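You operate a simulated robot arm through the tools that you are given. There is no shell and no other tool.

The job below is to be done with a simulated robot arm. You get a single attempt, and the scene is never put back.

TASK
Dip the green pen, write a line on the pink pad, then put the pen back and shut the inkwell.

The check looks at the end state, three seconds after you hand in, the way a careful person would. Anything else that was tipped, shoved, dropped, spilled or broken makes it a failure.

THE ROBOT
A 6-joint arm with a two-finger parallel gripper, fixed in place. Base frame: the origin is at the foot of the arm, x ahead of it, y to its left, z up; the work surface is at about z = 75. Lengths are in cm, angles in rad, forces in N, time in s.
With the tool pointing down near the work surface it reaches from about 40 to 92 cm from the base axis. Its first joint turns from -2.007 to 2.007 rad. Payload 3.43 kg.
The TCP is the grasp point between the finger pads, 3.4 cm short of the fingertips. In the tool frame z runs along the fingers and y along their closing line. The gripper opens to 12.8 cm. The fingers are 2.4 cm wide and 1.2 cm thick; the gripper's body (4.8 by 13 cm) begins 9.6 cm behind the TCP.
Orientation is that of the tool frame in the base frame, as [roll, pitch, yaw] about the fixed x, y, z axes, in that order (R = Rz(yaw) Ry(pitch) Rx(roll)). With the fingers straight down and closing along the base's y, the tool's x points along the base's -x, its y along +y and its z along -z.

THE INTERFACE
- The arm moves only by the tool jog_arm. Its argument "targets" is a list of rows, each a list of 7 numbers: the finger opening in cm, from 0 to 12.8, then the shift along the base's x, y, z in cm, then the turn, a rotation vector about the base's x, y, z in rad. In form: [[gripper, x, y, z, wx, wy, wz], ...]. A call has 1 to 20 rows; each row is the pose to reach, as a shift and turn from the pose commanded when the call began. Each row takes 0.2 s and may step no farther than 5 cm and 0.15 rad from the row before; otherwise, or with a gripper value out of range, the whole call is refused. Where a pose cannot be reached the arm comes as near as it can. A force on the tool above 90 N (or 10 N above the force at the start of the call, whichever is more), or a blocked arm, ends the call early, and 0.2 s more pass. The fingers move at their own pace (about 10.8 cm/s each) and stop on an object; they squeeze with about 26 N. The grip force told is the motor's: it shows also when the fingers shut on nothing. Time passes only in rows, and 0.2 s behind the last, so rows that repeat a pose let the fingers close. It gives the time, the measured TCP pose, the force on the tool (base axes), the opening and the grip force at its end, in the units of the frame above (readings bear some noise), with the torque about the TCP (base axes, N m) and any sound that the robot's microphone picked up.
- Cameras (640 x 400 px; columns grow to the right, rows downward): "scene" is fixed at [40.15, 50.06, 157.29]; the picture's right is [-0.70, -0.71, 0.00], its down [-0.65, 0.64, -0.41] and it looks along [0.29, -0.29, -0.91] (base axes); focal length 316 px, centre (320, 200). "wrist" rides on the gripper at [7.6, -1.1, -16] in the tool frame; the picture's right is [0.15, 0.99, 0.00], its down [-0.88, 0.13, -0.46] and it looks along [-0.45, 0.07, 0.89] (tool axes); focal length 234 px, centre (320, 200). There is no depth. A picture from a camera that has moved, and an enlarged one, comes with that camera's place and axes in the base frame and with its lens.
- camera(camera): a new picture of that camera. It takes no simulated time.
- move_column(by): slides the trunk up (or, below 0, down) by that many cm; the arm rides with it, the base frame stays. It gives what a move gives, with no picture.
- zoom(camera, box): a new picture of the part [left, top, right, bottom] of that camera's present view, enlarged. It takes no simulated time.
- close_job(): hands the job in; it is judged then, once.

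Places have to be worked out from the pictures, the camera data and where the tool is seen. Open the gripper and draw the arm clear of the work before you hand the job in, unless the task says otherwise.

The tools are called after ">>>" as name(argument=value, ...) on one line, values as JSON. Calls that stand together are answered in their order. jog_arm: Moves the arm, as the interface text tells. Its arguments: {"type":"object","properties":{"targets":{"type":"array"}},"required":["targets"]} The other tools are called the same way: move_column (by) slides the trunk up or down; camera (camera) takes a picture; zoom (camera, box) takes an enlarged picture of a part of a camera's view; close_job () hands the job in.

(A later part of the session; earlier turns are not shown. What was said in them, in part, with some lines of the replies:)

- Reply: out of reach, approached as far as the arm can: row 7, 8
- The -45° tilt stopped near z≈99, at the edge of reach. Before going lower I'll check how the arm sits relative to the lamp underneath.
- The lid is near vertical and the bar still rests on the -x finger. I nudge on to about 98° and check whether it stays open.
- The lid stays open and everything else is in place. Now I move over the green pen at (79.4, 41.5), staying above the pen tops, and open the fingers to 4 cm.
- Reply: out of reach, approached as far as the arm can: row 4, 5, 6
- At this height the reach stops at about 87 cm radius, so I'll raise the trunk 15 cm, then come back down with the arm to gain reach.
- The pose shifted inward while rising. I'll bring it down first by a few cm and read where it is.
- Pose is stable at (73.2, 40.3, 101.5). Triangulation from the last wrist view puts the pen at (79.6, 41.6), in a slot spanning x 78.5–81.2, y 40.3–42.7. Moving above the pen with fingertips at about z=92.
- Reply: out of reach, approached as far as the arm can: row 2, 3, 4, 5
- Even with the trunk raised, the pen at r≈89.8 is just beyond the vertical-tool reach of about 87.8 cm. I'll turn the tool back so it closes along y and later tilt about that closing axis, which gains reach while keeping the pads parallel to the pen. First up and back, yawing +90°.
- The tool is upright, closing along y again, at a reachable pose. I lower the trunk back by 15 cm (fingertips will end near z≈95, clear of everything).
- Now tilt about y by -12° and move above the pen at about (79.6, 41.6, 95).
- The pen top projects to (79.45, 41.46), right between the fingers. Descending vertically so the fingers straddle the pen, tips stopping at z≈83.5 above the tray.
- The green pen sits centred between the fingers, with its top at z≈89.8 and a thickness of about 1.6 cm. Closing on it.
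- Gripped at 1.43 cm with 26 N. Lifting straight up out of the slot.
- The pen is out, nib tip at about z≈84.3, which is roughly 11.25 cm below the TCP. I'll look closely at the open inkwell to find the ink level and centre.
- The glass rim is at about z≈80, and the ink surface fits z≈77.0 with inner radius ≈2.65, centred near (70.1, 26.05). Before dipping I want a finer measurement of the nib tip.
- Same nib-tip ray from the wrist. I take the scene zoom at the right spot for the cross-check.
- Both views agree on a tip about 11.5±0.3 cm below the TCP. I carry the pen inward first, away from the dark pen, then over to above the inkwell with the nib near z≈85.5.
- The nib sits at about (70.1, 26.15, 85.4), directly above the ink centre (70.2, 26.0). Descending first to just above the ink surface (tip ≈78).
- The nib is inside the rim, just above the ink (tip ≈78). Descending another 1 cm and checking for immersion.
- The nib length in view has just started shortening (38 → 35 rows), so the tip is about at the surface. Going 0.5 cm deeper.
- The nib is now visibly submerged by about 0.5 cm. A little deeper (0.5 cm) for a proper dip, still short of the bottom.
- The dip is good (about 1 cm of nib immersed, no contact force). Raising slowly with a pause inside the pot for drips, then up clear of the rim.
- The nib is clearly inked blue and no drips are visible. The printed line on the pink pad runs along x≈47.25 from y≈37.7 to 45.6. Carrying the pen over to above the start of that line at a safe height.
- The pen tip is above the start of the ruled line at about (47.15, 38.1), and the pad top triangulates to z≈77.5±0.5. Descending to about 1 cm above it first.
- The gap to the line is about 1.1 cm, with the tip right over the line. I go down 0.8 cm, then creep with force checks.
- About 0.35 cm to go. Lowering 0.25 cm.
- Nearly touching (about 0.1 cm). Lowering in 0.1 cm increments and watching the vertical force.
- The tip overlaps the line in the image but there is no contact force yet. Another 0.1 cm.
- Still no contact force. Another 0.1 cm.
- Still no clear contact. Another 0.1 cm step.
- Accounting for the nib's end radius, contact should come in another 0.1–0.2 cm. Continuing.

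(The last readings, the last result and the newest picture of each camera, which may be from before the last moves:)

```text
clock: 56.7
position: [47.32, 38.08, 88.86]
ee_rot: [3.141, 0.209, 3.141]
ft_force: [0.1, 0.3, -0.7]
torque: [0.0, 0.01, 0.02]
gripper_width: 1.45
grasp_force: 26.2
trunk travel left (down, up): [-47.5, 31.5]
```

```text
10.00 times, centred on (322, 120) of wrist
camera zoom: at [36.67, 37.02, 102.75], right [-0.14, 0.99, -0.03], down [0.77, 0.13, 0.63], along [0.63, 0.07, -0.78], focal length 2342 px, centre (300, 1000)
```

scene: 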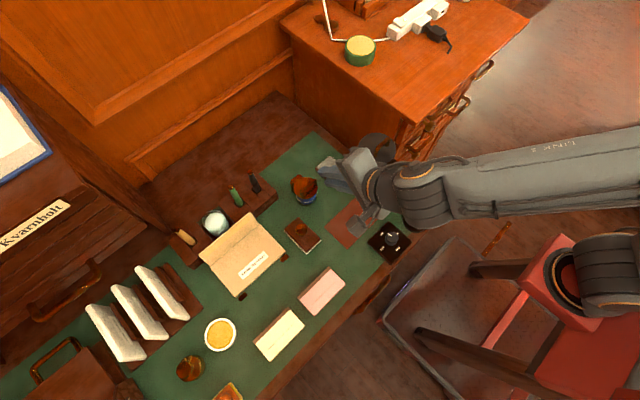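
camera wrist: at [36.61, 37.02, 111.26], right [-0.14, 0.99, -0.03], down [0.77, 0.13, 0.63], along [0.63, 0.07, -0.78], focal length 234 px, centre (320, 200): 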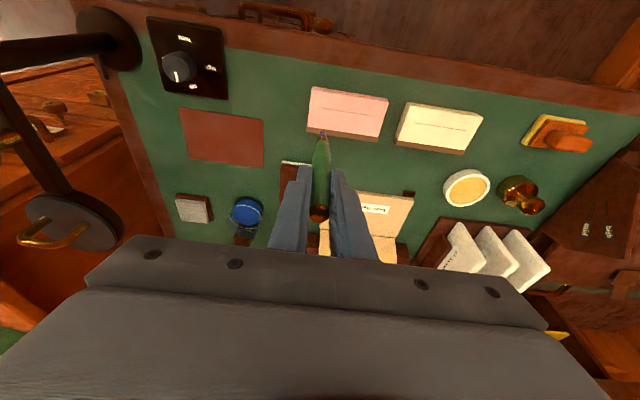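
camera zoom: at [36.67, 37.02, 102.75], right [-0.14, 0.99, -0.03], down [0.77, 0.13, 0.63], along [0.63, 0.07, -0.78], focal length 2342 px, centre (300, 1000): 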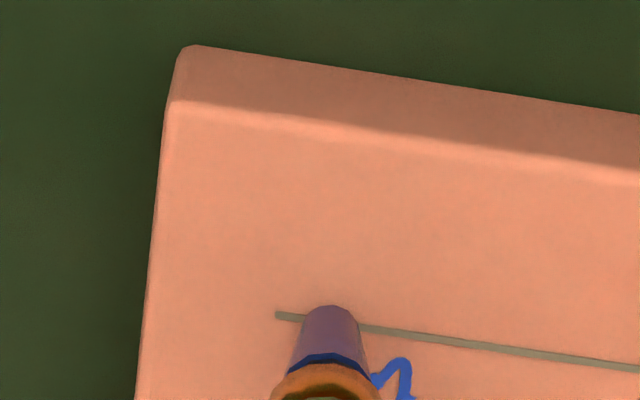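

A blue mark has appeared on the pad next to the nib. I'll look at it closely from both cameras before moving.

>>> zoom(camera="wrist", box=[300, 110, 380, 160])

>>> zoom(camera="scene", box=[300, 260, 360, 315])

>>> camera(camera="wrist")

```text
8.00 times, centred on (340, 135) of wrist
camera zoom: at [36.67, 37.02, 102.75], right [-0.14, 0.99, -0.03], down [0.77, 0.13, 0.63], along [0.63, 0.07, -0.78], focal length 1873 px, centre (160, 720)
```

zoom: 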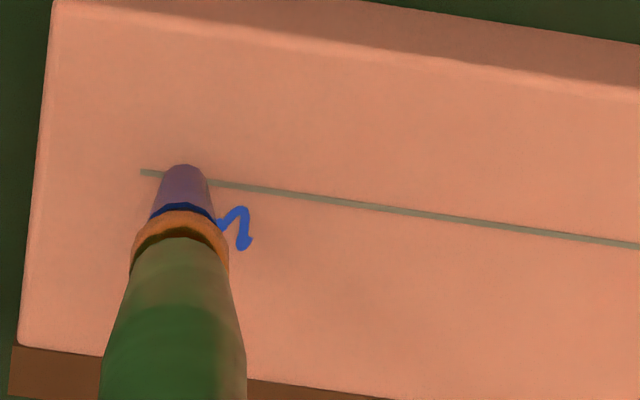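

```text
7.27 times, centred on (330, 288) of scene
camera zoom: at [40.15, 50.06, 157.29], right [-0.7, -0.71, 0.0], down [-0.65, 0.64, -0.41], along [0.29, -0.29, -0.91], focal length 2297 px, centre (247, -436)
```

zoom: 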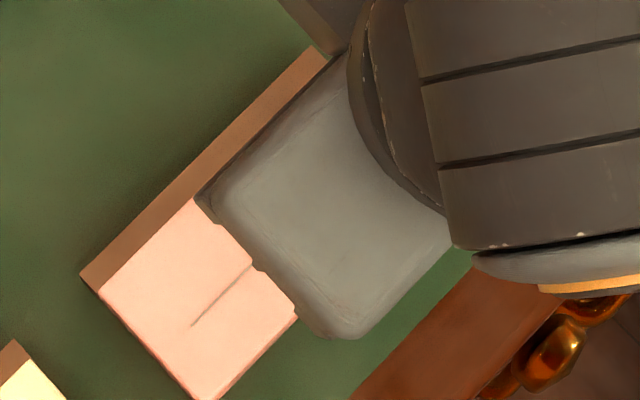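

```text
taken
camera wrist: at [36.67, 37.02, 102.75], right [-0.14, 0.99, -0.03], down [0.77, 0.13, 0.63], along [0.63, 0.07, -0.78], focal length 234 px, centre (320, 200)
```

wrist: 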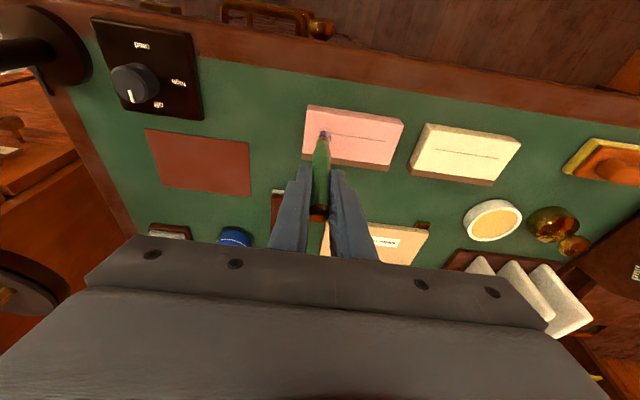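

The mark looks like the start of handwriting sitting on the ruled baseline, so the nib is in writing contact. I now draw along +y, following the line, slowly.

>>> jog_arm(targets=[[1.0, 0, 0.2, -0.03, 0, 0, 0], [1.0, 0, 0.5, -0.05, 0, 0, 0], [1.0, 0, 0.8, -0.05, 0, 0, 0], [1.0, 0, 1.1, -0.05, 0, 0, 0], [1.0, 0, 1.4, -0.05, 0, 0, 0], [1.0, 0, 1.7, -0.05, 0, 0, 0], [1.0, 0, 2.0, -0.05, 0, 0, 0], [1.0, 0, 2.3, -0.05, 0, 0, 0], [1.0, 0, 2.6, -0.05, 0, 0, 0]])

>>> zoom(camera="wrist", box=[270, 100, 390, 175])

```text
clock: 58.7
position: [47.28, 40.7, 88.66]
ee_rot: [3.141, 0.209, 3.141]
ft_force: [-0.7, 0.5, -1.2]
torque: [-0.01, -0.01, -0.02]
gripper_width: 1.43
grasp_force: 26.0
trunk travel left (down, up): [-47.5, 31.5]
```

```text
5.33 times, centred on (330, 138) of wrist
camera zoom: at [36.68, 39.61, 102.68], right [-0.14, 0.99, -0.03], down [0.77, 0.13, 0.63], along [0.63, 0.07, -0.78], focal length 1249 px, centre (267, 533)
```

zoom: 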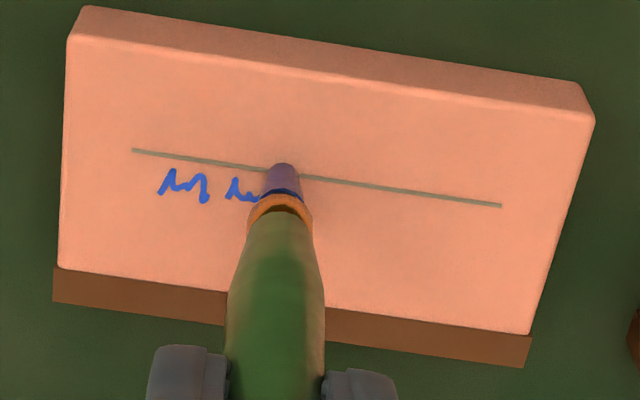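

Handwriting is appearing above the ruled line as the nib travels. Continuing to the end of the line at the same height.

>>> jog_arm(targets=[[1.0, 0, 0.3, 0, 0, 0, 0], [1.0, 0, 0.6, 0, 0, 0, 0], [1.0, 0, 0.9, 0, 0, 0, 0], [1.0, 0, 1.2, 0, 0, 0, 0], [1.0, 0, 1.5, 0, 0, 0, 0], [1.0, 0, 1.8, 0, 0, 0, 0], [1.0, 0, 2.1, 0, 0, 0, 0], [1.0, 0, 2.4, 0, 0, 0, 0], [1.0, 0, 2.7, 0, 0, 0, 0], [1.0, 0, 3.0, 0, 0, 0, 0], [1.0, 0, 3.3, 0, 0, 0, 0], [1.0, 0, 3.6, 0, 0, 0, 0], [1.0, 0, 3.9, 0, 0, 0, 0], [1.0, 0, 4.2, 0, 0, 0, 0], [1.0, 0, 4.5, 0, 0, 0, 0], [1.0, 0, 4.7, 0, 0, 0, 0]])

>>> zoom(camera="wrist", box=[230, 90, 350, 165])

```text
clock: 62.1
position: [47.22, 45.45, 88.77]
ee_rot: [-3.141, 0.21, 3.14]
ft_force: [-0.5, -0.8, -0.6]
torque: [0.04, -0.03, 0.01]
gripper_width: 1.46
grasp_force: 25.8
trunk travel left (down, up): [-47.5, 31.5]
```

```text
5.33 times, centred on (290, 128) of wrist
camera zoom: at [36.71, 44.28, 102.67], right [-0.14, 0.99, -0.03], down [0.77, 0.13, 0.63], along [0.63, 0.07, -0.78], focal length 1249 px, centre (480, 587)
```

zoom: 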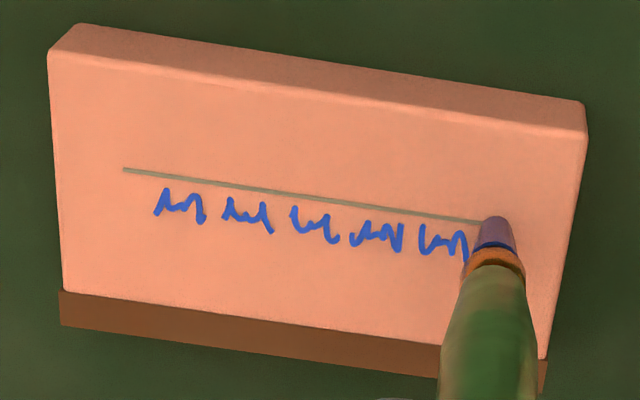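

The line of blue handwriting is complete to the end of the ruled line. Lifting the pen straight up.

>>> jog_arm(targets=[[1.0, 0, 0, 0.5, 0, 0, 0], [1.0, 0, 0, 2, 0, 0, 0], [1.0, 0, 0, 4, 0, 0, 0], [1.0, 0, 0, 6, 0, 0, 0], [1.0, 0, 0, 8.7, 0, 0, 0], [1.0, 0, 0, 8.7, 0, 0, 0]])

>>> camera(camera="wrist")

>>> zoom(camera="wrist", box=[230, 90, 390, 190])

```text
clock: 63.5
position: [47.33, 45.22, 97.34]
ee_rot: [-3.14, 0.21, -3.141]
ft_force: [0.4, -1.1, -0.4]
torque: [0.0, 0.03, 0.03]
gripper_width: 1.42
grasp_force: 25.6
trunk travel left (down, up): [-47.5, 31.5]
```

```text
taken
camera wrist: at [36.68, 44.23, 111.37], right [-0.14, 0.99, -0.03], down [0.77, 0.13, 0.63], along [0.63, 0.07, -0.78], focal length 234 px, centre (320, 200)
```

wrist: 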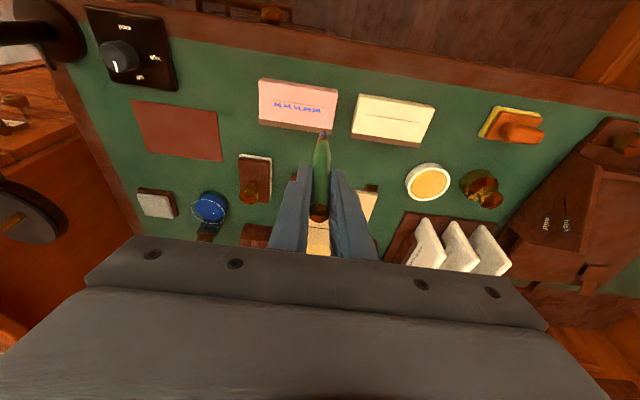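

```text
4.00 times, centred on (310, 140) of wrist
camera zoom: at [36.68, 44.23, 111.37], right [-0.14, 0.99, -0.03], down [0.77, 0.13, 0.63], along [0.63, 0.07, -0.78], focal length 937 px, centre (360, 440)
```

zoom: 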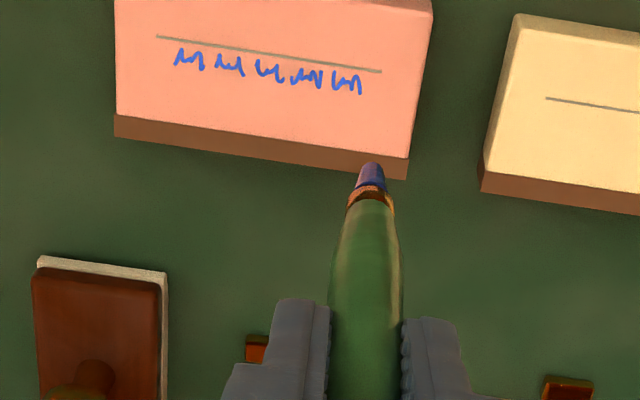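

The text is on the pad and nothing else has changed. Returning to the pose directly above the slot, exactly 8.5 cm above the recorded pick pose.

>>> jog_arm(targets=[[1.0, 2, -0.2, 0, 0, 0, 0], [1.0, 5.5, -0.6, 0, 0, 0, 0], [1.0, 9.5, -1.1, 0, 0, 0, 0], [1.0, 13.5, -1.6, 0, 0, 0, 0], [1.0, 17.5, -2.1, 0, 0, 0, 0], [1.0, 21.5, -2.6, 0, 0, 0, 0], [1.0, 25.5, -3.1, -0.3, 0, 0, 0], [1.0, 29, -3.5, -1, 0, 0, 0], [1.0, 31, -3.75, -1.5, 0, 0, 0], [1.0, 32.25, -3.85, -1.8, 0, 0, 0], [1.0, 32.25, -3.85, -1.8, 0, 0, 0]])

>>> zoom(camera="wrist", box=[220, 100, 420, 225])

>>> zoom(camera="scene", box=[180, 130, 300, 230])

```text
clock: 65.9
position: [79.49, 41.6, 95.55]
ee_rot: [-3.141, 0.21, 3.141]
ft_force: [-0.1, -0.1, -1.1]
torque: [0.01, 0.0, 0.04]
gripper_width: 1.46
grasp_force: 26.0
trunk travel left (down, up): [-47.5, 31.5]
```

```text
3.20 times, centred on (320, 162) of wrist
camera zoom: at [68.9, 40.48, 109.56], right [-0.14, 0.99, -0.03], down [0.77, 0.13, 0.63], along [0.63, 0.07, -0.78], focal length 749 px, centre (320, 320)
```

zoom: 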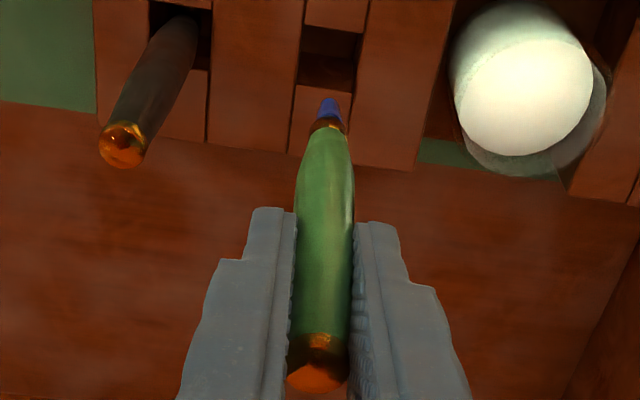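

```text
4.00 times, centred on (240, 180) of scene
camera zoom: at [40.15, 50.06, 157.29], right [-0.7, -0.71, 0.0], down [-0.65, 0.64, -0.41], along [0.29, -0.29, -0.91], focal length 1264 px, centre (640, 280)
```

zoom: 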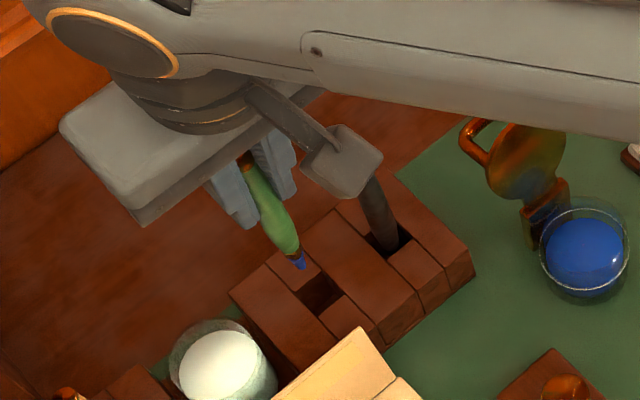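

The view matches the one right after lifting almost exactly. Descending vertically by 8.4 cm back into the slot.

>>> jog_arm(targets=[[1.0, 0, 0, -1.5, 0, 0, 0], [1.0, 0, 0, -3, 0, 0, 0], [1.0, 0, 0, -4.5, 0, 0, 0], [1.0, 0, 0, -6, 0, 0, 0], [1.0, 0, 0, -7.2, 0, 0, 0], [1.0, 0, 0, -8.0, 0, 0, 0], [1.0, 0, 0, -8.4, 0, 0, 0], [1.0, 0, 0, -8.4, 0, 0, 0]])

>>> zoom(camera="wrist", box=[220, 100, 420, 225])

>>> zoom(camera="scene", box=[180, 130, 300, 230])

```text
clock: 67.7
position: [79.58, 41.6, 87.14]
ee_rot: [-3.14, 0.21, -3.141]
ft_force: [-0.9, -0.2, -0.6]
torque: [0.01, 0.02, 0.01]
gripper_width: 1.44
grasp_force: 26.2
trunk travel left (down, up): [-47.5, 31.5]
```

```text
3.20 times, centred on (320, 162) of wrist
camera zoom: at [68.94, 40.44, 101.12], right [-0.14, 0.99, -0.03], down [0.77, 0.13, 0.63], along [0.63, 0.07, -0.78], focal length 749 px, centre (320, 320)
```

zoom: 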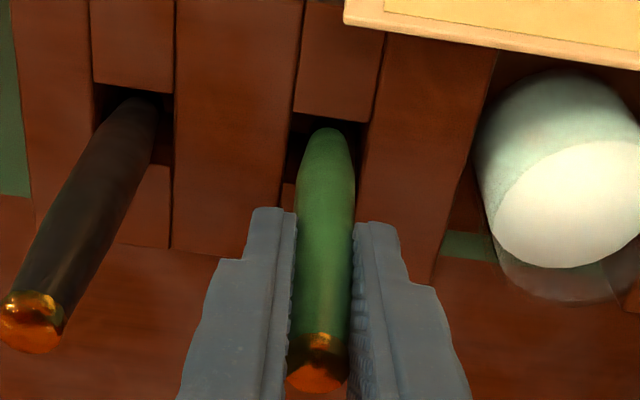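

```text
4.00 times, centred on (240, 180) of scene
camera zoom: at [40.15, 50.06, 157.29], right [-0.7, -0.71, 0.0], down [-0.65, 0.64, -0.41], along [0.29, -0.29, -0.91], focal length 1264 px, centre (640, 280)
```

zoom: 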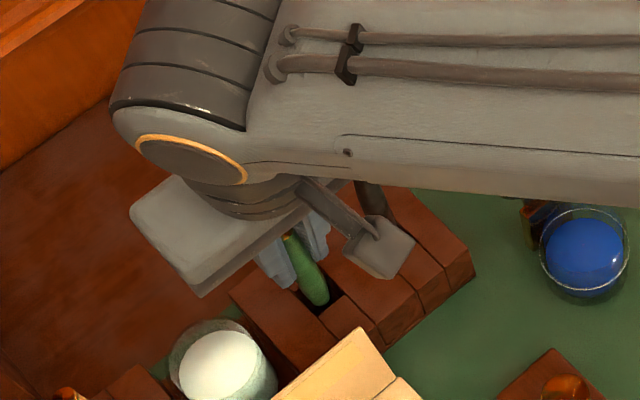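

The pen is back at the pick height (0.1 cm above). Settling that last 0.1 cm, then opening the fingers gently to 3.6 cm.

>>> jog_arm(targets=[[1.0, 0, 0, -0.1, 0, 0, 0], [1.0, 0, 0, -0.1, 0, 0, 0], [1.7, 0, 0, -0.1, 0, 0, 0], [2.2, 0, 0, -0.1, 0, 0, 0], [3.0, 0, 0, -0.1, 0, 0, 0], [3.6, 0, 0, -0.1, 0, 0, 0], [3.6, 0, 0, -0.1, 0, 0, 0]])

>>> zoom(camera="wrist", box=[220, 100, 420, 225])

```text
clock: 69.3
position: [79.56, 41.61, 87.1]
ee_rot: [3.141, 0.209, 3.141]
ft_force: [0.2, 0.1, -0.6]
torque: [-0.02, -0.01, 0.0]
gripper_width: 3.6
grasp_force: 0.1
trunk travel left (down, up): [-47.5, 31.5]
```

```text
3.20 times, centred on (320, 162) of wrist
camera zoom: at [68.95, 40.45, 101.03], right [-0.14, 0.99, -0.03], down [0.77, 0.13, 0.63], along [0.63, 0.07, -0.78], focal length 749 px, centre (320, 320)
```

zoom: 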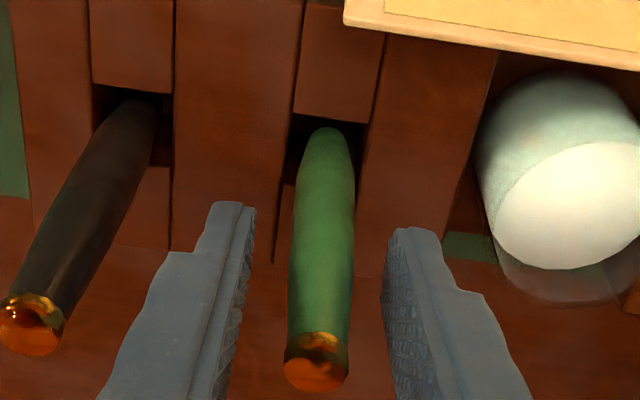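

The pen stands freely in its slot as before. Raising straight up, then moving inward while levelling the tool.

>>> jog_arm(targets=[[3.6, 0, 0, 2, 0, 0, 0], [3.6, 0, 0, 4, 0, 0, 0], [3.6, 0, 0, 6, 0, 0, 0], [3.6, 0, 0, 8, 0, 0, 0], [3.6, -2, -0.5, 9.5, 0, 0, 0], [3.6, -5, -2, 11, 0, 0.07, 0], [3.6, -8, -4, 12, 0, 0.14, 0], [3.6, -11, -6, 13, 0, 0.2094, 0], [3.6, -11, -6, 13, 0, 0.2094, 0]])

>>> zoom(camera="scene", box=[180, 130, 340, 230])

>>> camera(camera="wrist")

```text
clock: 71.3
position: [68.62, 35.57, 100.24]
ee_rot: [-3.141, -0.001, 3.14]
ft_force: [-0.3, -0.5, 0.3]
torque: [0.0, 0.02, 0.0]
gripper_width: 3.61
grasp_force: 0.1
trunk travel left (down, up): [-47.5, 31.5]
```

```text
4.00 times, centred on (260, 180) of scene
camera zoom: at [40.15, 50.06, 157.29], right [-0.7, -0.71, 0.0], down [-0.65, 0.64, -0.41], along [0.29, -0.29, -0.91], focal length 1264 px, centre (560, 280)
```

zoom: 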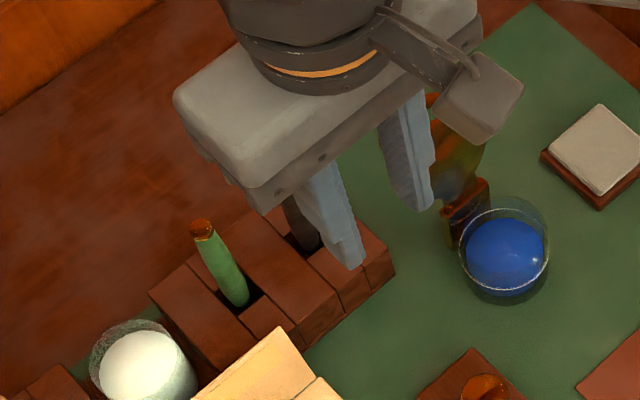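

```text
taken
camera wrist: at [61.16, 34.35, 116.03], right [-0.15, 0.99, 0.0], down [0.88, 0.13, 0.46], along [0.45, 0.07, -0.89], focal length 234 px, centre (320, 200)
```

wrist: 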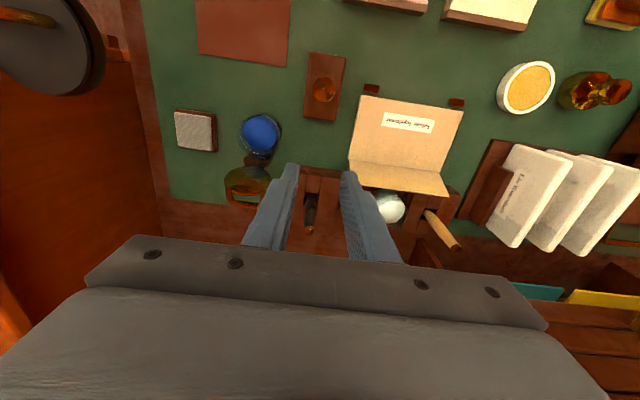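

The green pen is back in place. Now turning the tool -90° about z again and moving above the open lid's handle at about (79.2, 26.15).

>>> jog_arm(targets=[[3.6, 0.5, -0.6, 0, 0, 0, -0.1428], [3.2, 1.2, -1.4, 0, 0, 0, -0.2856], [2.8, 2, -2.2, 0, 0, 0, -0.4284], [2.4, 3, -3.1, 0, 0, 0, -0.5712], [2.4, 4, -4, 0, 0, 0, -0.714], [2.4, 5, -4.9, 0, 0, 0, -0.8568], [2.4, 6, -5.8, 0, 0, 0, -0.9996], [2.4, 7.2, -6.7, -0.3, 0, 0, -1.1424], [2.4, 8.4, -7.6, -0.8, 0, 0, -1.2852], [2.4, 9.6, -8.6, -1.3, 0, 0, -1.428], [2.4, 10.6, -9.4, -1.7, 0, 0, -1.5708], [2.4, 10.6, -9.4, -1.7, 0, 0, -1.5708]])

>>> zoom(camera="wrist", box=[220, 80, 380, 180])

>>> zoom(camera="scene", box=[250, 130, 350, 220])

```text
clock: 73.9
position: [79.07, 26.07, 98.33]
ee_rot: [-3.141, 0.0, 1.57]
ft_force: [-0.1, 0.5, -0.5]
torque: [-0.03, 0.05, -0.02]
gripper_width: 2.39
grasp_force: 0.1
trunk travel left (down, up): [-47.5, 31.5]
```

```text
4.00 times, centred on (300, 130) of wrist
camera zoom: at [78.18, 33.7, 114.34], right [0.99, 0.14, 0.0], down [0.13, -0.88, 0.46], along [0.07, -0.45, -0.89], focal length 937 px, centre (400, 480)
```

zoom: 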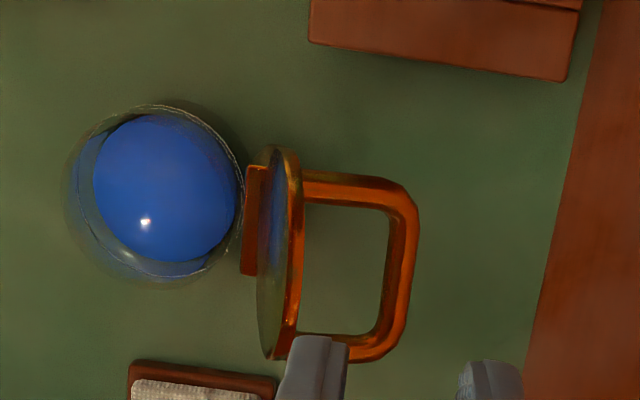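

```text
4.44 times, centred on (300, 175) of scene
camera zoom: at [40.15, 50.06, 157.29], right [-0.7, -0.71, 0.0], down [-0.65, 0.64, -0.41], along [0.29, -0.29, -0.91], focal length 1404 px, centre (409, 311)
```

zoom: 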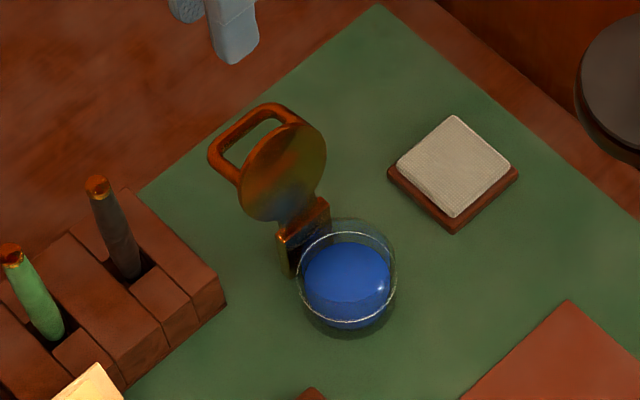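

The handle's crossbar is at about (79.25, 26.0, 84.5), centred between the fingers in x. Descending to straddle it with a 2.4 cm opening.

>>> jog_arm(targets=[[2.4, 0, -0.05, -3, 0, 0, 0], [2.4, 0, -0.05, -6, 0, 0, 0], [2.4, 0, -0.05, -8.5, 0, 0, 0], [2.4, 0, -0.05, -10, 0, 0, 0], [2.4, 0, -0.05, -11, 0, 0, 0], [2.4, 0, -0.05, -12, 0, 0, 0], [2.4, 0, -0.05, -12, 0, 0, 0]])

>>> zoom(camera="wrist", box=[200, 90, 400, 215])

>>> zoom(camera="scene", box=[270, 150, 350, 220])

```text
clock: 75.5
position: [79.23, 26.04, 86.81]
ee_rot: [3.135, -0.003, 1.567]
ft_force: [1.8, -0.5, 25.3]
torque: [-0.09, 0.74, 0.04]
gripper_width: 2.25
grasp_force: 0.0
trunk travel left (down, up): [-47.5, 31.5]
```

```text
3.20 times, centred on (300, 152) of wrist
camera zoom: at [78.09, 33.62, 102.65], right [0.99, 0.15, 0.0], down [0.13, -0.88, 0.45], along [0.07, -0.45, -0.89], focal length 749 px, centre (384, 352)
```

zoom: 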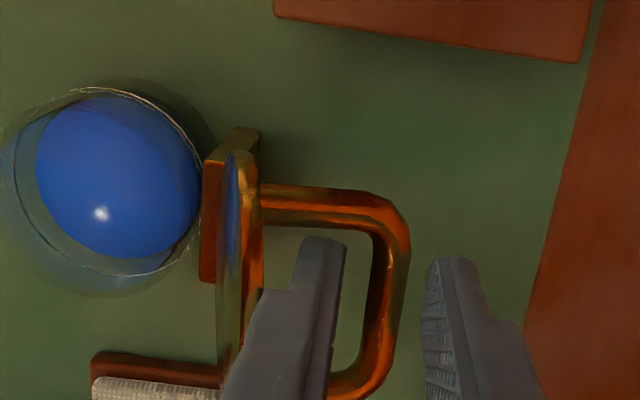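

```text
5.71 times, centred on (310, 185) of scene
camera zoom: at [40.15, 50.06, 157.29], right [-0.7, -0.71, 0.0], down [-0.65, 0.64, -0.41], along [0.29, -0.29, -0.91], focal length 1805 px, centre (377, 286)
```

zoom: 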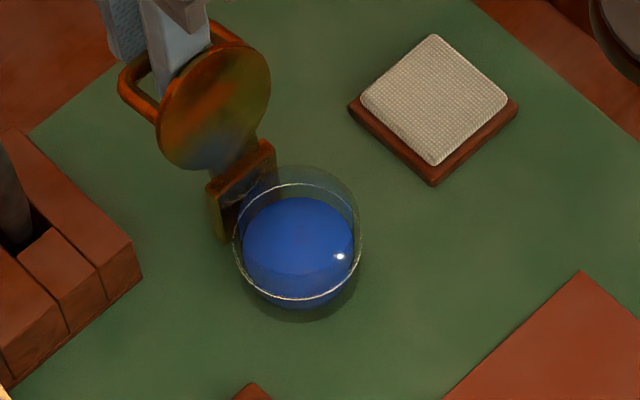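

There is 25 N upward on the tool with a torque placing the contact near x≈76.3: the -x finger's shoulder is resting on the lid's top edge. I back straight up at once and check the pot.

>>> jog_arm(targets=[[2.4, 0, 0, 1.5, 0, 0, 0], [2.4, 0, 0, 4, 0, 0, 0], [1.6, 0, 0, 6, 0, 0, 0], [1.6, 0, 0, 6, 0, 0, 0]])

>>> zoom(camera="wrist", box=[200, 70, 400, 195])

>>> zoom(camera="scene", box=[270, 150, 350, 220])

```text
clock: 76.5
position: [79.15, 26.09, 92.36]
ee_rot: [-3.14, 0.001, 1.571]
ft_force: [0.1, -0.9, 0.7]
torque: [0.0, 0.04, -0.02]
gripper_width: 1.61
grasp_force: 0.0
trunk travel left (down, up): [-47.5, 31.5]
```

```text
3.20 times, centred on (300, 132) of wrist
camera zoom: at [78.13, 33.72, 108.31], right [0.99, 0.15, 0.0], down [0.13, -0.88, 0.46], along [0.07, -0.45, -0.89], focal length 749 px, centre (384, 416)
```

zoom: 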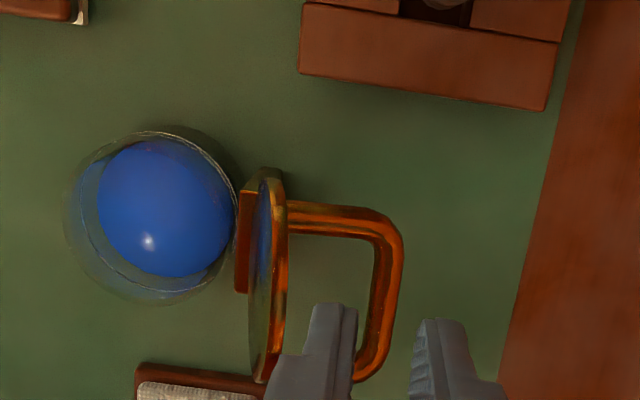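

```text
5.71 times, centred on (310, 185) of scene
camera zoom: at [40.15, 50.06, 157.29], right [-0.7, -0.71, 0.0], down [-0.65, 0.64, -0.41], along [0.29, -0.29, -0.91], focal length 1805 px, centre (377, 286)
```

zoom: 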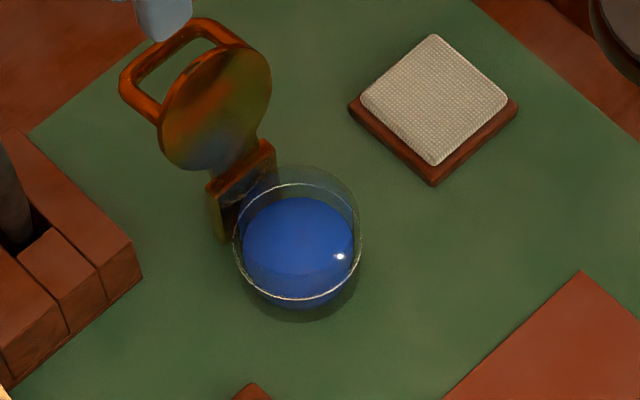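

The pot and lid are exactly where they were. With the narrower 1.6 cm opening and 0.15 cm more in +x the finger shoulder clears the lid; descending in two stages with a force check.

>>> jog_arm(targets=[[1.6, 0.15, 0, -1.5, 0, 0, 0], [1.6, 0.15, 0, -3, 0, 0, 0], [1.6, 0.15, 0, -4, 0, 0, 0], [1.6, 0.15, 0, -4.8, 0, 0, 0], [1.6, 0.15, 0, -4.8, 0, 0, 0]])

>>> zoom(camera="wrist", box=[200, 90, 400, 215])

```text
clock: 77.7
position: [79.22, 26.01, 87.49]
ee_rot: [-3.141, 0.0, 1.571]
ft_force: [-0.5, -0.7, -1.1]
torque: [-0.01, 0.0, -0.04]
gripper_width: 1.58
grasp_force: 0.0
trunk travel left (down, up): [-47.5, 31.5]
```

```text
3.20 times, centred on (300, 152) of wrist
camera zoom: at [78.26, 33.67, 103.47], right [0.99, 0.15, 0.0], down [0.13, -0.88, 0.46], along [0.07, -0.45, -0.89], focal length 749 px, centre (384, 352)
```

zoom: 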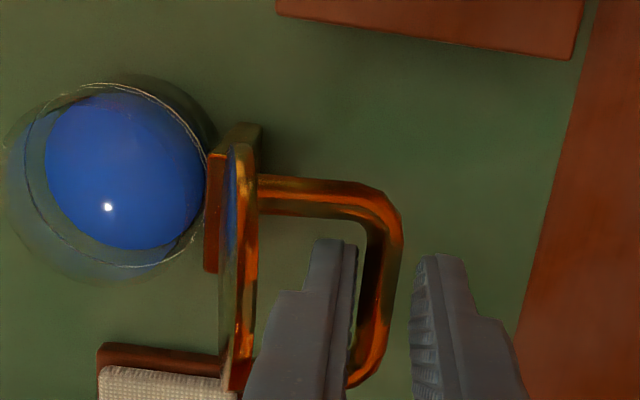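

No contact now and the bar sits between the fingers. Lowering another 1.1 cm and narrowing the cage to 1.1 cm around the bar.

>>> jog_arm(targets=[[1.6, 0, 0, -0.5, 0, 0, 0], [1.6, 0, 0, -1.1, 0, 0, 0], [1.3, 0, 0, -1.1, 0, 0, 0], [1.1, 0, 0, -1.1, 0, 0, 0], [1.1, 0, 0, -1.1, 0, 0, 0]])

>>> zoom(camera="wrist", box=[200, 90, 400, 215])

>>> zoom(camera="scene", box=[270, 150, 350, 220])

```text
clock: 78.9
position: [79.34, 26.12, 86.5]
ee_rot: [-3.14, 0.0, 1.57]
ft_force: [-1.0, -0.6, -0.6]
torque: [-0.07, 0.04, 0.05]
gripper_width: 1.21
grasp_force: 0.6
trunk travel left (down, up): [-47.5, 31.5]
```

```text
3.20 times, centred on (300, 152) of wrist
camera zoom: at [78.27, 33.66, 102.42], right [0.99, 0.15, 0.0], down [0.13, -0.88, 0.46], along [0.07, -0.45, -0.89], focal length 749 px, centre (384, 352)
```

zoom: 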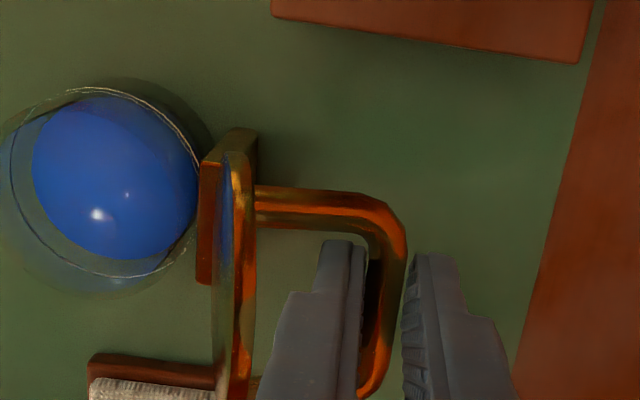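

```text
5.71 times, centred on (310, 185) of scene
camera zoom: at [40.15, 50.06, 157.29], right [-0.7, -0.71, 0.0], down [-0.65, 0.64, -0.41], along [0.29, -0.29, -0.91], focal length 1805 px, centre (377, 286)
```

zoom: 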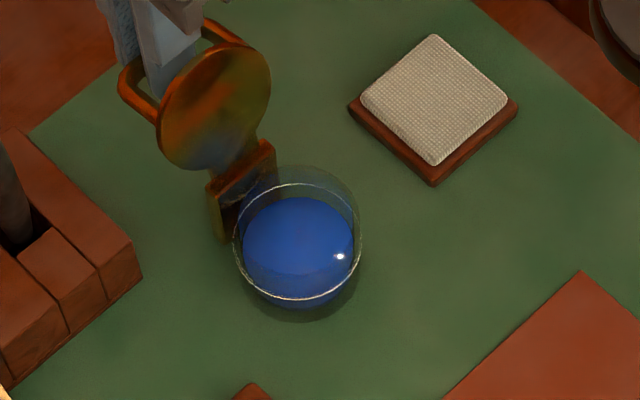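

The cage is snug around the bar (light 0.6 N touch), so I'll use 1.5 cm while swinging. Starting the closing arc in reverse from ~105° to ~85°, slowly.

>>> jog_arm(targets=[[1.5, 0, 0, 0, 0, 0, 0], [1.5, -0.2, 0, 0.13, 0, 0, 0], [1.5, -0.43, 0, 0.28, 0, 0, 0], [1.5, -0.64, 0, 0.48, 0, 0, 0], [1.5, -0.85, 0, 0.67, 0, 0, 0], [1.5, -1.08, 0, 0.85, 0, 0, 0], [1.5, -1.31, 0, 1.03, 0, 0, 0], [1.5, -1.55, 0, 1.19, 0, 0, 0], [1.5, -1.8, 0, 1.34, 0, 0, 0], [1.5, -1.8, 0, 1.34, 0, 0, 0]])

>>> zoom(camera="wrist", box=[200, 90, 400, 215])

>>> zoom(camera="scene", box=[270, 150, 350, 220])

```text
clock: 81.1
position: [77.37, 26.11, 87.78]
ee_rot: [-3.14, 0.0, 1.57]
ft_force: [0.5, 0.6, 0.0]
torque: [0.01, 0.01, 0.03]
gripper_width: 1.5
grasp_force: 0.1
trunk travel left (down, up): [-47.5, 31.5]
```

```text
3.20 times, centred on (300, 152) of wrist
camera zoom: at [76.49, 33.67, 103.7], right [0.99, 0.15, 0.0], down [0.13, -0.88, 0.46], along [0.07, -0.45, -0.89], focal length 749 px, centre (384, 352)
```

zoom: 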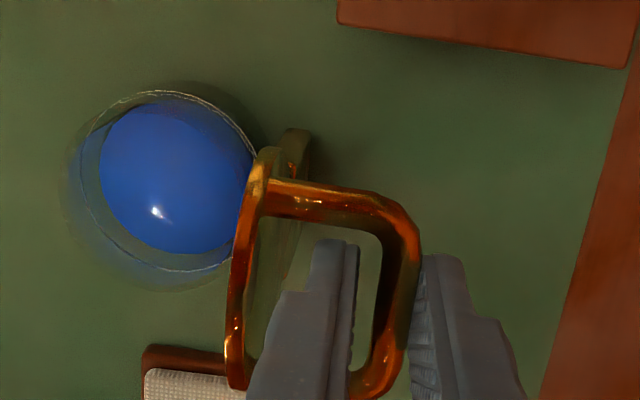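

```text
5.71 times, centred on (310, 185) of scene
camera zoom: at [40.15, 50.06, 157.29], right [-0.7, -0.71, 0.0], down [-0.65, 0.64, -0.41], along [0.29, -0.29, -0.91], focal length 1805 px, centre (377, 286)
```

zoom: 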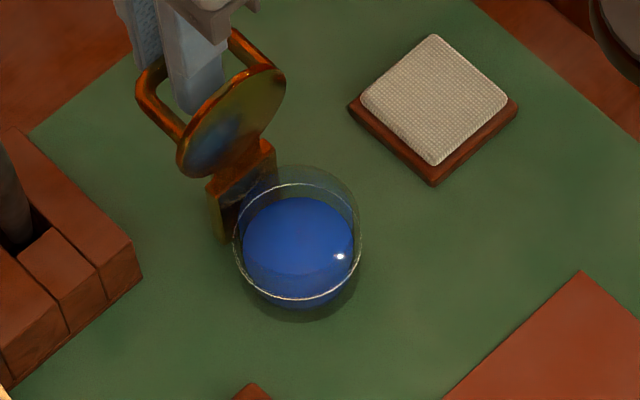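

The lid follows nicely, now about 87°, with the pot unmoved. Continuing the arc down to about 50°.

>>> jog_arm(targets=[[1.5, -0.25, 0, 0.14, 0, 0, 0], [1.5, -0.51, 0, 0.27, 0, 0, 0], [1.5, -0.77, 0, 0.39, 0, 0, 0], [1.5, -1.04, 0, 0.5, 0, 0, 0], [1.5, -1.31, 0, 0.6, 0, 0, 0], [1.5, -1.59, 0, 0.68, 0, 0, 0], [1.5, -1.87, 0, 0.75, 0, 0, 0], [1.5, -2.15, 0, 0.81, 0, 0, 0], [1.5, -2.43, 0, 0.85, 0, 0, 0], [1.5, -2.72, 0, 0.89, 0, 0, 0], [1.5, -3.0, 0, 0.91, 0, 0, 0], [1.5, -3.3, 0, 0.92, 0, 0, 0], [1.5, -3.59, 0, 0.92, 0, 0, 0], [1.5, -3.88, 0, 0.9, 0, 0, 0], [1.5, -3.88, 0, 0.9, 0, 0, 0]])

>>> zoom(camera="wrist", box=[200, 90, 400, 215])

>>> zoom(camera="scene", box=[270, 150, 350, 220])

```text
clock: 84.3
position: [73.62, 26.07, 88.71]
ee_rot: [3.141, 0.001, 1.57]
ft_force: [-0.2, -0.4, -0.6]
torque: [-0.01, -0.01, 0.0]
gripper_width: 1.52
grasp_force: 0.1
trunk travel left (down, up): [-47.5, 31.5]
```

```text
3.20 times, centred on (300, 152) of wrist
camera zoom: at [72.61, 33.67, 104.63], right [0.99, 0.15, 0.0], down [0.13, -0.88, 0.46], along [0.07, -0.45, -0.89], focal length 749 px, centre (384, 352)
```

zoom: 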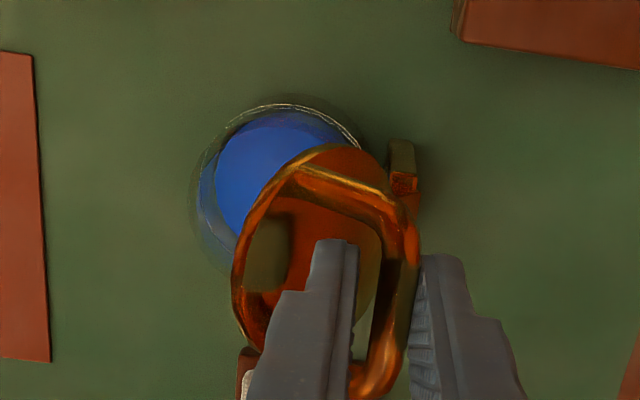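

```text
5.71 times, centred on (310, 185) of scene
camera zoom: at [40.15, 50.06, 157.29], right [-0.7, -0.71, 0.0], down [-0.65, 0.64, -0.41], along [0.29, -0.29, -0.91], focal length 1805 px, centre (377, 286)
```

zoom: 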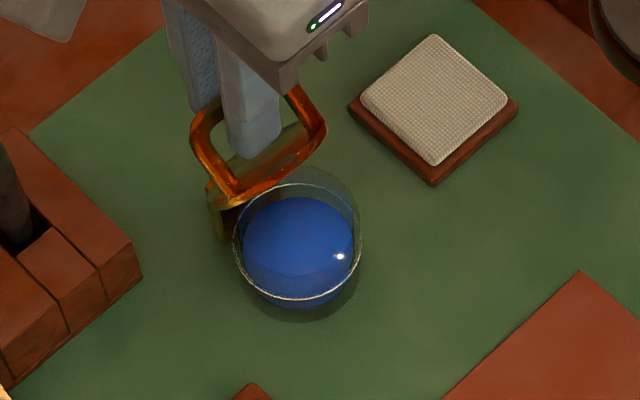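

Hinge friction holds the lid against the +x finger at about 53°, which is well controlled. Continuing down to about 20° while tilting the tool back to -15°.

>>> jog_arm(targets=[[1.5, -0.33, 0, -0.03, 0, -0.022, 0], [1.5, -0.65, 0, -0.07, 0, -0.0436, 0], [1.5, -0.98, 0, -0.13, 0, -0.0654, 0], [1.5, -1.3, 0, -0.2, 0, -0.0873, 0], [1.5, -1.62, 0, -0.28, 0, -0.109, 0], [1.5, -1.93, 0, -0.38, 0, -0.1309, 0], [1.5, -2.24, 0, -0.49, 0, -0.1527, 0], [1.5, -2.54, 0, -0.61, 0, -0.1745, 0], [1.5, -2.84, 0, -0.74, 0, -0.1964, 0], [1.5, -3.13, 0, -0.88, 0, -0.2182, 0], [1.5, -3.42, 0, -1.04, 0, -0.24, 0], [1.5, -3.7, 0, -1.21, 0, -0.2618, 0], [1.5, -3.7, 0, -1.21, 0, -0.2618, 0]])

>>> zoom(camera="wrist", box=[200, 90, 400, 215])

>>> zoom(camera="scene", box=[270, 150, 350, 220])

```text
clock: 87.1
position: [69.84, 26.08, 87.51]
ee_rot: [2.881, 0.002, 1.57]
ft_force: [-0.2, 0.5, -0.1]
torque: [0.01, 0.02, 0.0]
gripper_width: 1.49
grasp_force: 0.0
trunk travel left (down, up): [-47.5, 31.5]
```

```text
3.20 times, centred on (300, 152) of wrist
camera zoom: at [64.81, 33.68, 102.58], right [0.96, 0.15, 0.26], down [0.01, -0.88, 0.47], along [0.29, -0.45, -0.84], focal length 749 px, centre (384, 352)
```

zoom: 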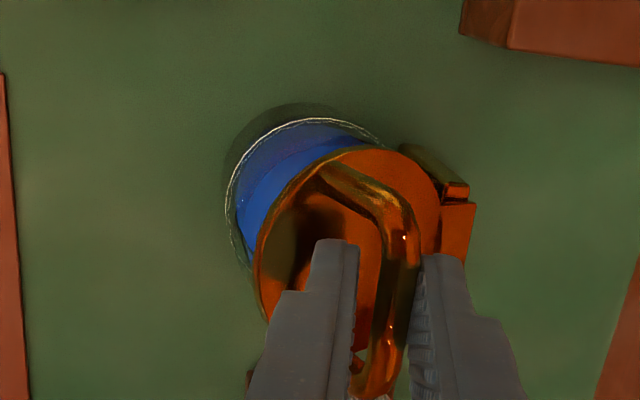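

```text
5.71 times, centred on (310, 185) of scene
camera zoom: at [40.15, 50.06, 157.29], right [-0.7, -0.71, 0.0], down [-0.65, 0.64, -0.41], along [0.29, -0.29, -0.91], focal length 1805 px, centre (377, 286)
```

zoom: 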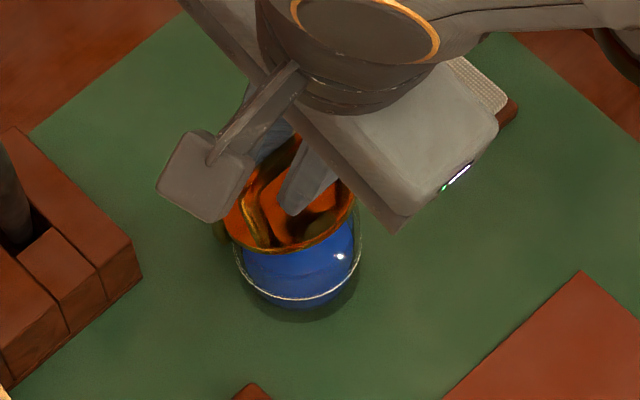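

About 22° left. Continuing slowly to the nominal shut pose.

>>> jog_arm(targets=[[1.5, -0.27, 0, -0.18, 0, -0.022, 0], [1.5, -0.54, 0, -0.36, 0, -0.0436, 0], [1.5, -0.8, 0, -0.57, 0, -0.0654, 0], [1.5, -1.05, 0, -0.78, 0, -0.0873, 0], [1.5, -1.28, 0, -1.0, 0, -0.109, 0], [1.5, -1.51, 0, -1.23, 0, -0.1309, 0], [1.5, -1.73, 0, -1.47, 0, -0.1527, 0], [1.5, -1.94, 0, -1.72, 0, -0.1745, 0], [1.5, -1.94, 0, -1.72, 0, -0.1745, 0]])

>>> zoom(camera="wrist", box=[200, 90, 400, 215])

>>> zoom(camera="scene", box=[270, 150, 350, 220])

```text
clock: 89.1
position: [67.96, 26.07, 85.78]
ee_rot: [2.705, 0.001, 1.569]
ft_force: [0.2, -0.7, 0.1]
torque: [0.04, 0.0, 0.01]
gripper_width: 1.5
grasp_force: 0.0
trunk travel left (down, up): [-47.5, 31.5]
```

```text
3.20 times, centred on (300, 152) of wrist
camera zoom: at [60.34, 33.68, 99.74], right [0.9, 0.15, 0.42], down [-0.08, -0.88, 0.47], along [0.44, -0.45, -0.78], focal length 749 px, centre (384, 352)
```

zoom: 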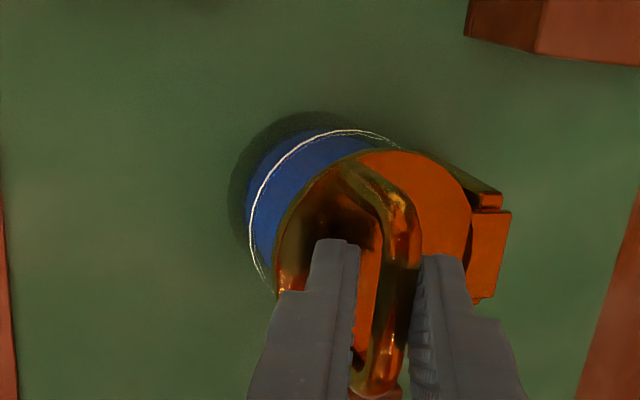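

```text
5.71 times, centred on (310, 185) of scene
camera zoom: at [40.15, 50.06, 157.29], right [-0.7, -0.71, 0.0], down [-0.65, 0.64, -0.41], along [0.29, -0.29, -0.91], focal length 1805 px, centre (377, 286)
```

zoom: 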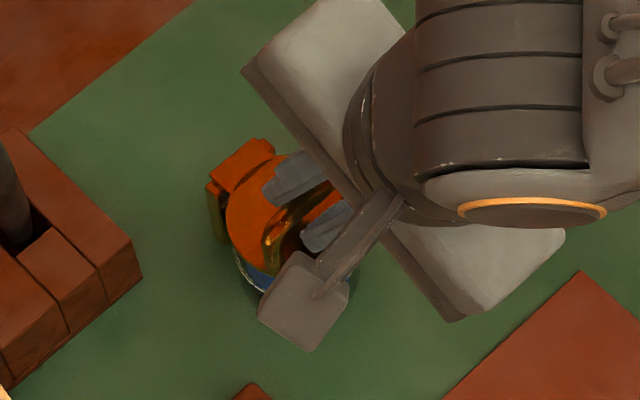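

Nearly shut; the +x finger still touches the bar, so a couple of degrees may remain. Pressing slightly further along the closing direction with force checks.

>>> jog_arm(targets=[[1.5, -0.1, 0, -0.06, 0, 0, 0], [1.5, -0.18, 0, -0.11, 0, 0, 0], [1.5, -0.18, 0, -0.11, 0, 0, 0]])

>>> zoom(camera="wrist", box=[270, 110, 370, 172])

```text
clock: 89.9
position: [67.84, 26.1, 85.71]
ee_rot: [2.705, 0.001, 1.571]
ft_force: [2.1, -0.2, 2.6]
torque: [-0.01, -0.05, 0.03]
gripper_width: 1.64
grasp_force: 1.7
trunk travel left (down, up): [-47.5, 31.5]
```

```text
6.40 times, centred on (320, 141) of wrist
camera zoom: at [60.18, 33.68, 99.63], right [0.9, 0.15, 0.42], down [-0.08, -0.88, 0.47], along [0.44, -0.45, -0.78], focal length 1499 px, centre (320, 578)
```

zoom: 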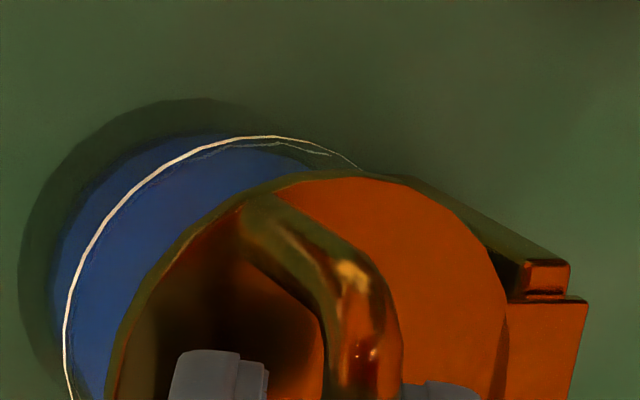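

Contact force rose (2.1/2.6 N) and the fingers spread slightly: the lid is seated. I back off to centre the bar, then withdraw along the finger direction.

>>> jog_arm(targets=[[1.5, 0.15, 0, 0.08, 0, 0, 0], [1.6, 0.28, 0, 0.12, 0, 0, 0], [1.6, 0.28, 0, 0.12, 0, 0, 0], [1.6, 0.0, 0, 0.75, 0, 0, 0], [1.6, -0.4, 0, 1.6, 0, 0, 0], [1.6, -0.85, 0, 2.5, 0, 0, 0], [1.6, -1.3, 0, 3.5, 0, 0, 0], [1.6, -2.0, 0, 5, 0, 0, 0], [1.6, -2.8, 0, 7, 0, 0, 0], [1.6, -2.8, 0, 7, 0, 0, 0]])

>>> zoom(camera="wrist", box=[250, 90, 410, 190])

>>> zoom(camera="scene", box=[270, 150, 350, 220])

```text
clock: 92.1
position: [65.01, 26.07, 92.69]
ee_rot: [2.707, 0.0, 1.571]
ft_force: [0.4, -0.7, -0.6]
torque: [-0.01, 0.01, 0.03]
gripper_width: 1.59
grasp_force: 0.0
trunk travel left (down, up): [-47.5, 31.5]
```

```text
4.00 times, centred on (330, 140) of wrist
camera zoom: at [57.4, 33.68, 106.6], right [0.9, 0.15, 0.42], down [-0.07, -0.88, 0.47], along [0.44, -0.45, -0.78], focal length 937 px, centre (280, 440)
```

zoom: 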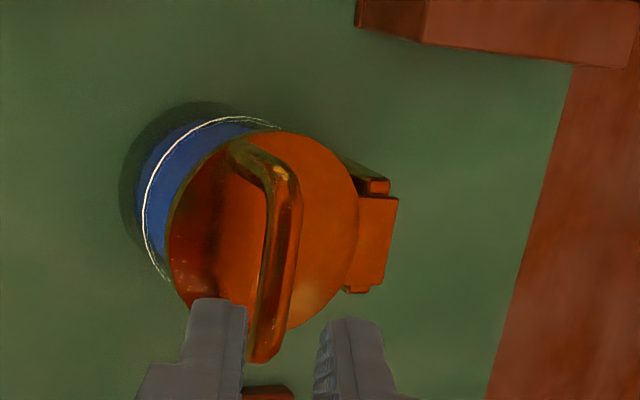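

```text
5.71 times, centred on (310, 185) of scene
camera zoom: at [40.15, 50.06, 157.29], right [-0.7, -0.71, 0.0], down [-0.65, 0.64, -0.41], along [0.29, -0.29, -0.91], focal length 1805 px, centre (377, 286)
```

zoom: 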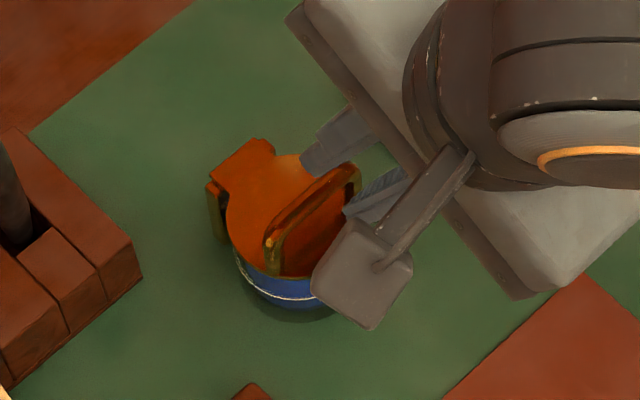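

The lid looks shut. Now I withdraw the arm up and back, levelling the tool and opening the gripper.

>>> jog_arm(targets=[[2, -1.5, 0, 4, 0, 0.1, 0], [4, -3, 0, 8, 0, 0.2, 0], [7, -4.5, 0, 12, 0, 0.3, 0], [10, -6, -1, 16, 0, 0.4, 0], [12.8, -7.5, -3, 19.5, 0, 0.4356, 0], [12.8, -9, -6, 22, 0, 0.4356, 0], [12.8, -10, -9, 23, 0, 0.4356, 0], [12.8, -10, -9, 23, 0, 0.4356, 0]])

>>> camera(camera="scene")

>>> zoom(camera="scene", box=[280, 165, 330, 215])

>>> zoom(camera="scene", box=[160, 150, 320, 250])

>>> zoom(camera="scene", box=[280, 255, 360, 325])

```text
clock: 93.9
position: [55.11, 17.1, 115.68]
ee_rot: [3.141, 0.0, 1.571]
ft_force: [0.2, 0.7, 0.4]
torque: [-0.01, 0.01, -0.02]
gripper_width: 12.81
grasp_force: 0.0
trunk travel left (down, up): [-47.5, 31.5]
```

```text
taken
```

scene: 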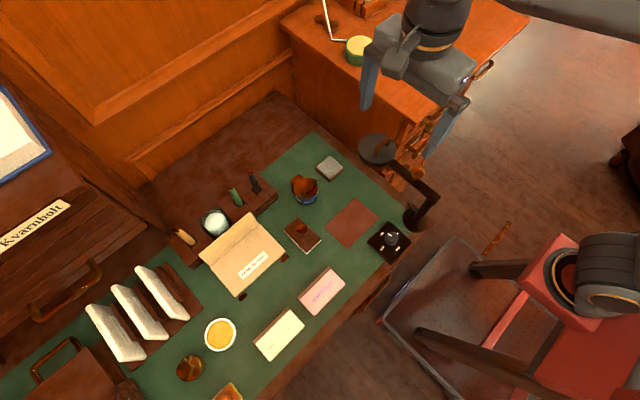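

```text
8.00 times, centred on (305, 190) of scene
camera zoom: at [40.15, 50.06, 157.29], right [-0.7, -0.71, 0.0], down [-0.65, 0.64, -0.41], along [0.29, -0.29, -0.91], focal length 2527 px, centre (440, 280)
```

zoom: 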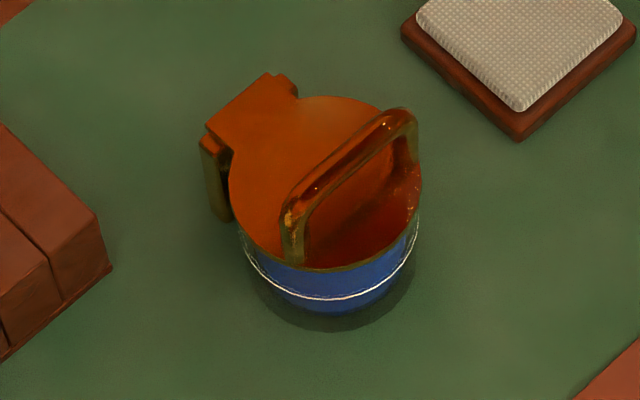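

```text
4.00 times, centred on (240, 200) of scene
camera zoom: at [40.15, 50.06, 157.29], right [-0.7, -0.71, 0.0], down [-0.65, 0.64, -0.41], along [0.29, -0.29, -0.91], focal length 1264 px, centre (640, 200)
```

zoom: 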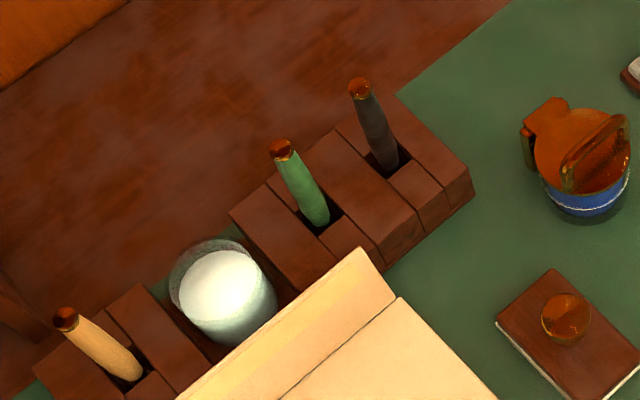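

```text
5.71 times, centred on (320, 290) of scene
camera zoom: at [40.15, 50.06, 157.29], right [-0.7, -0.71, 0.0], down [-0.65, 0.64, -0.41], along [0.29, -0.29, -0.91], focal length 1805 px, centre (320, -314)
```

zoom: 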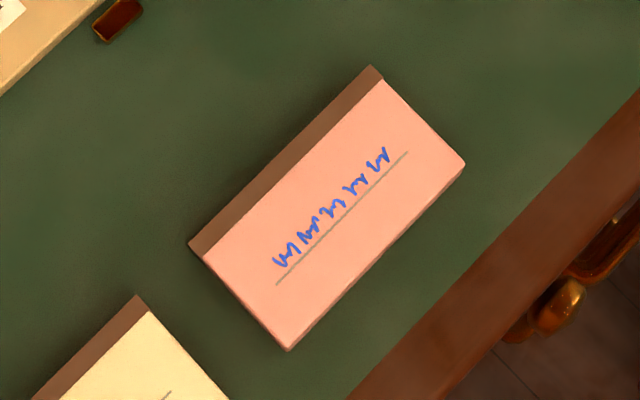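

The lid image matches the original shut state exactly, and the green pen stands in its slot. The pink pad carries the blue line, nothing else appears disturbed, and the gripper is open and clear. Handing in.

>>> close_job()

```text
The job is handed in.
```

The job is handed in, and the last pictures show all four parts done:

- **Dip:** I opened the inkwell lid and dipped the green pen's nib about 1 cm into the ink.
- **Line:** A line of blue writing runs along the ruled line on the pink pad.
- **Pen:** The green pen is back upright in its own slot in the tray.
- **Inkwell:** The lid is shut, and its position matches the first pictures.

Twice the fingers pressed on the open lid. I pushed it about 11 N past its stop while opening it. Before closing it, one finger came down on its top edge with about 25 N. I backed off both times, and the pot had not visibly moved in the pictures afterwards.

I saw no drips or blots in the final pictures, and nothing else looked disturbed. The nib still has wet ink on it, since wiping it was not part of the task. The gripper was open and clear of the desk when I handed in.
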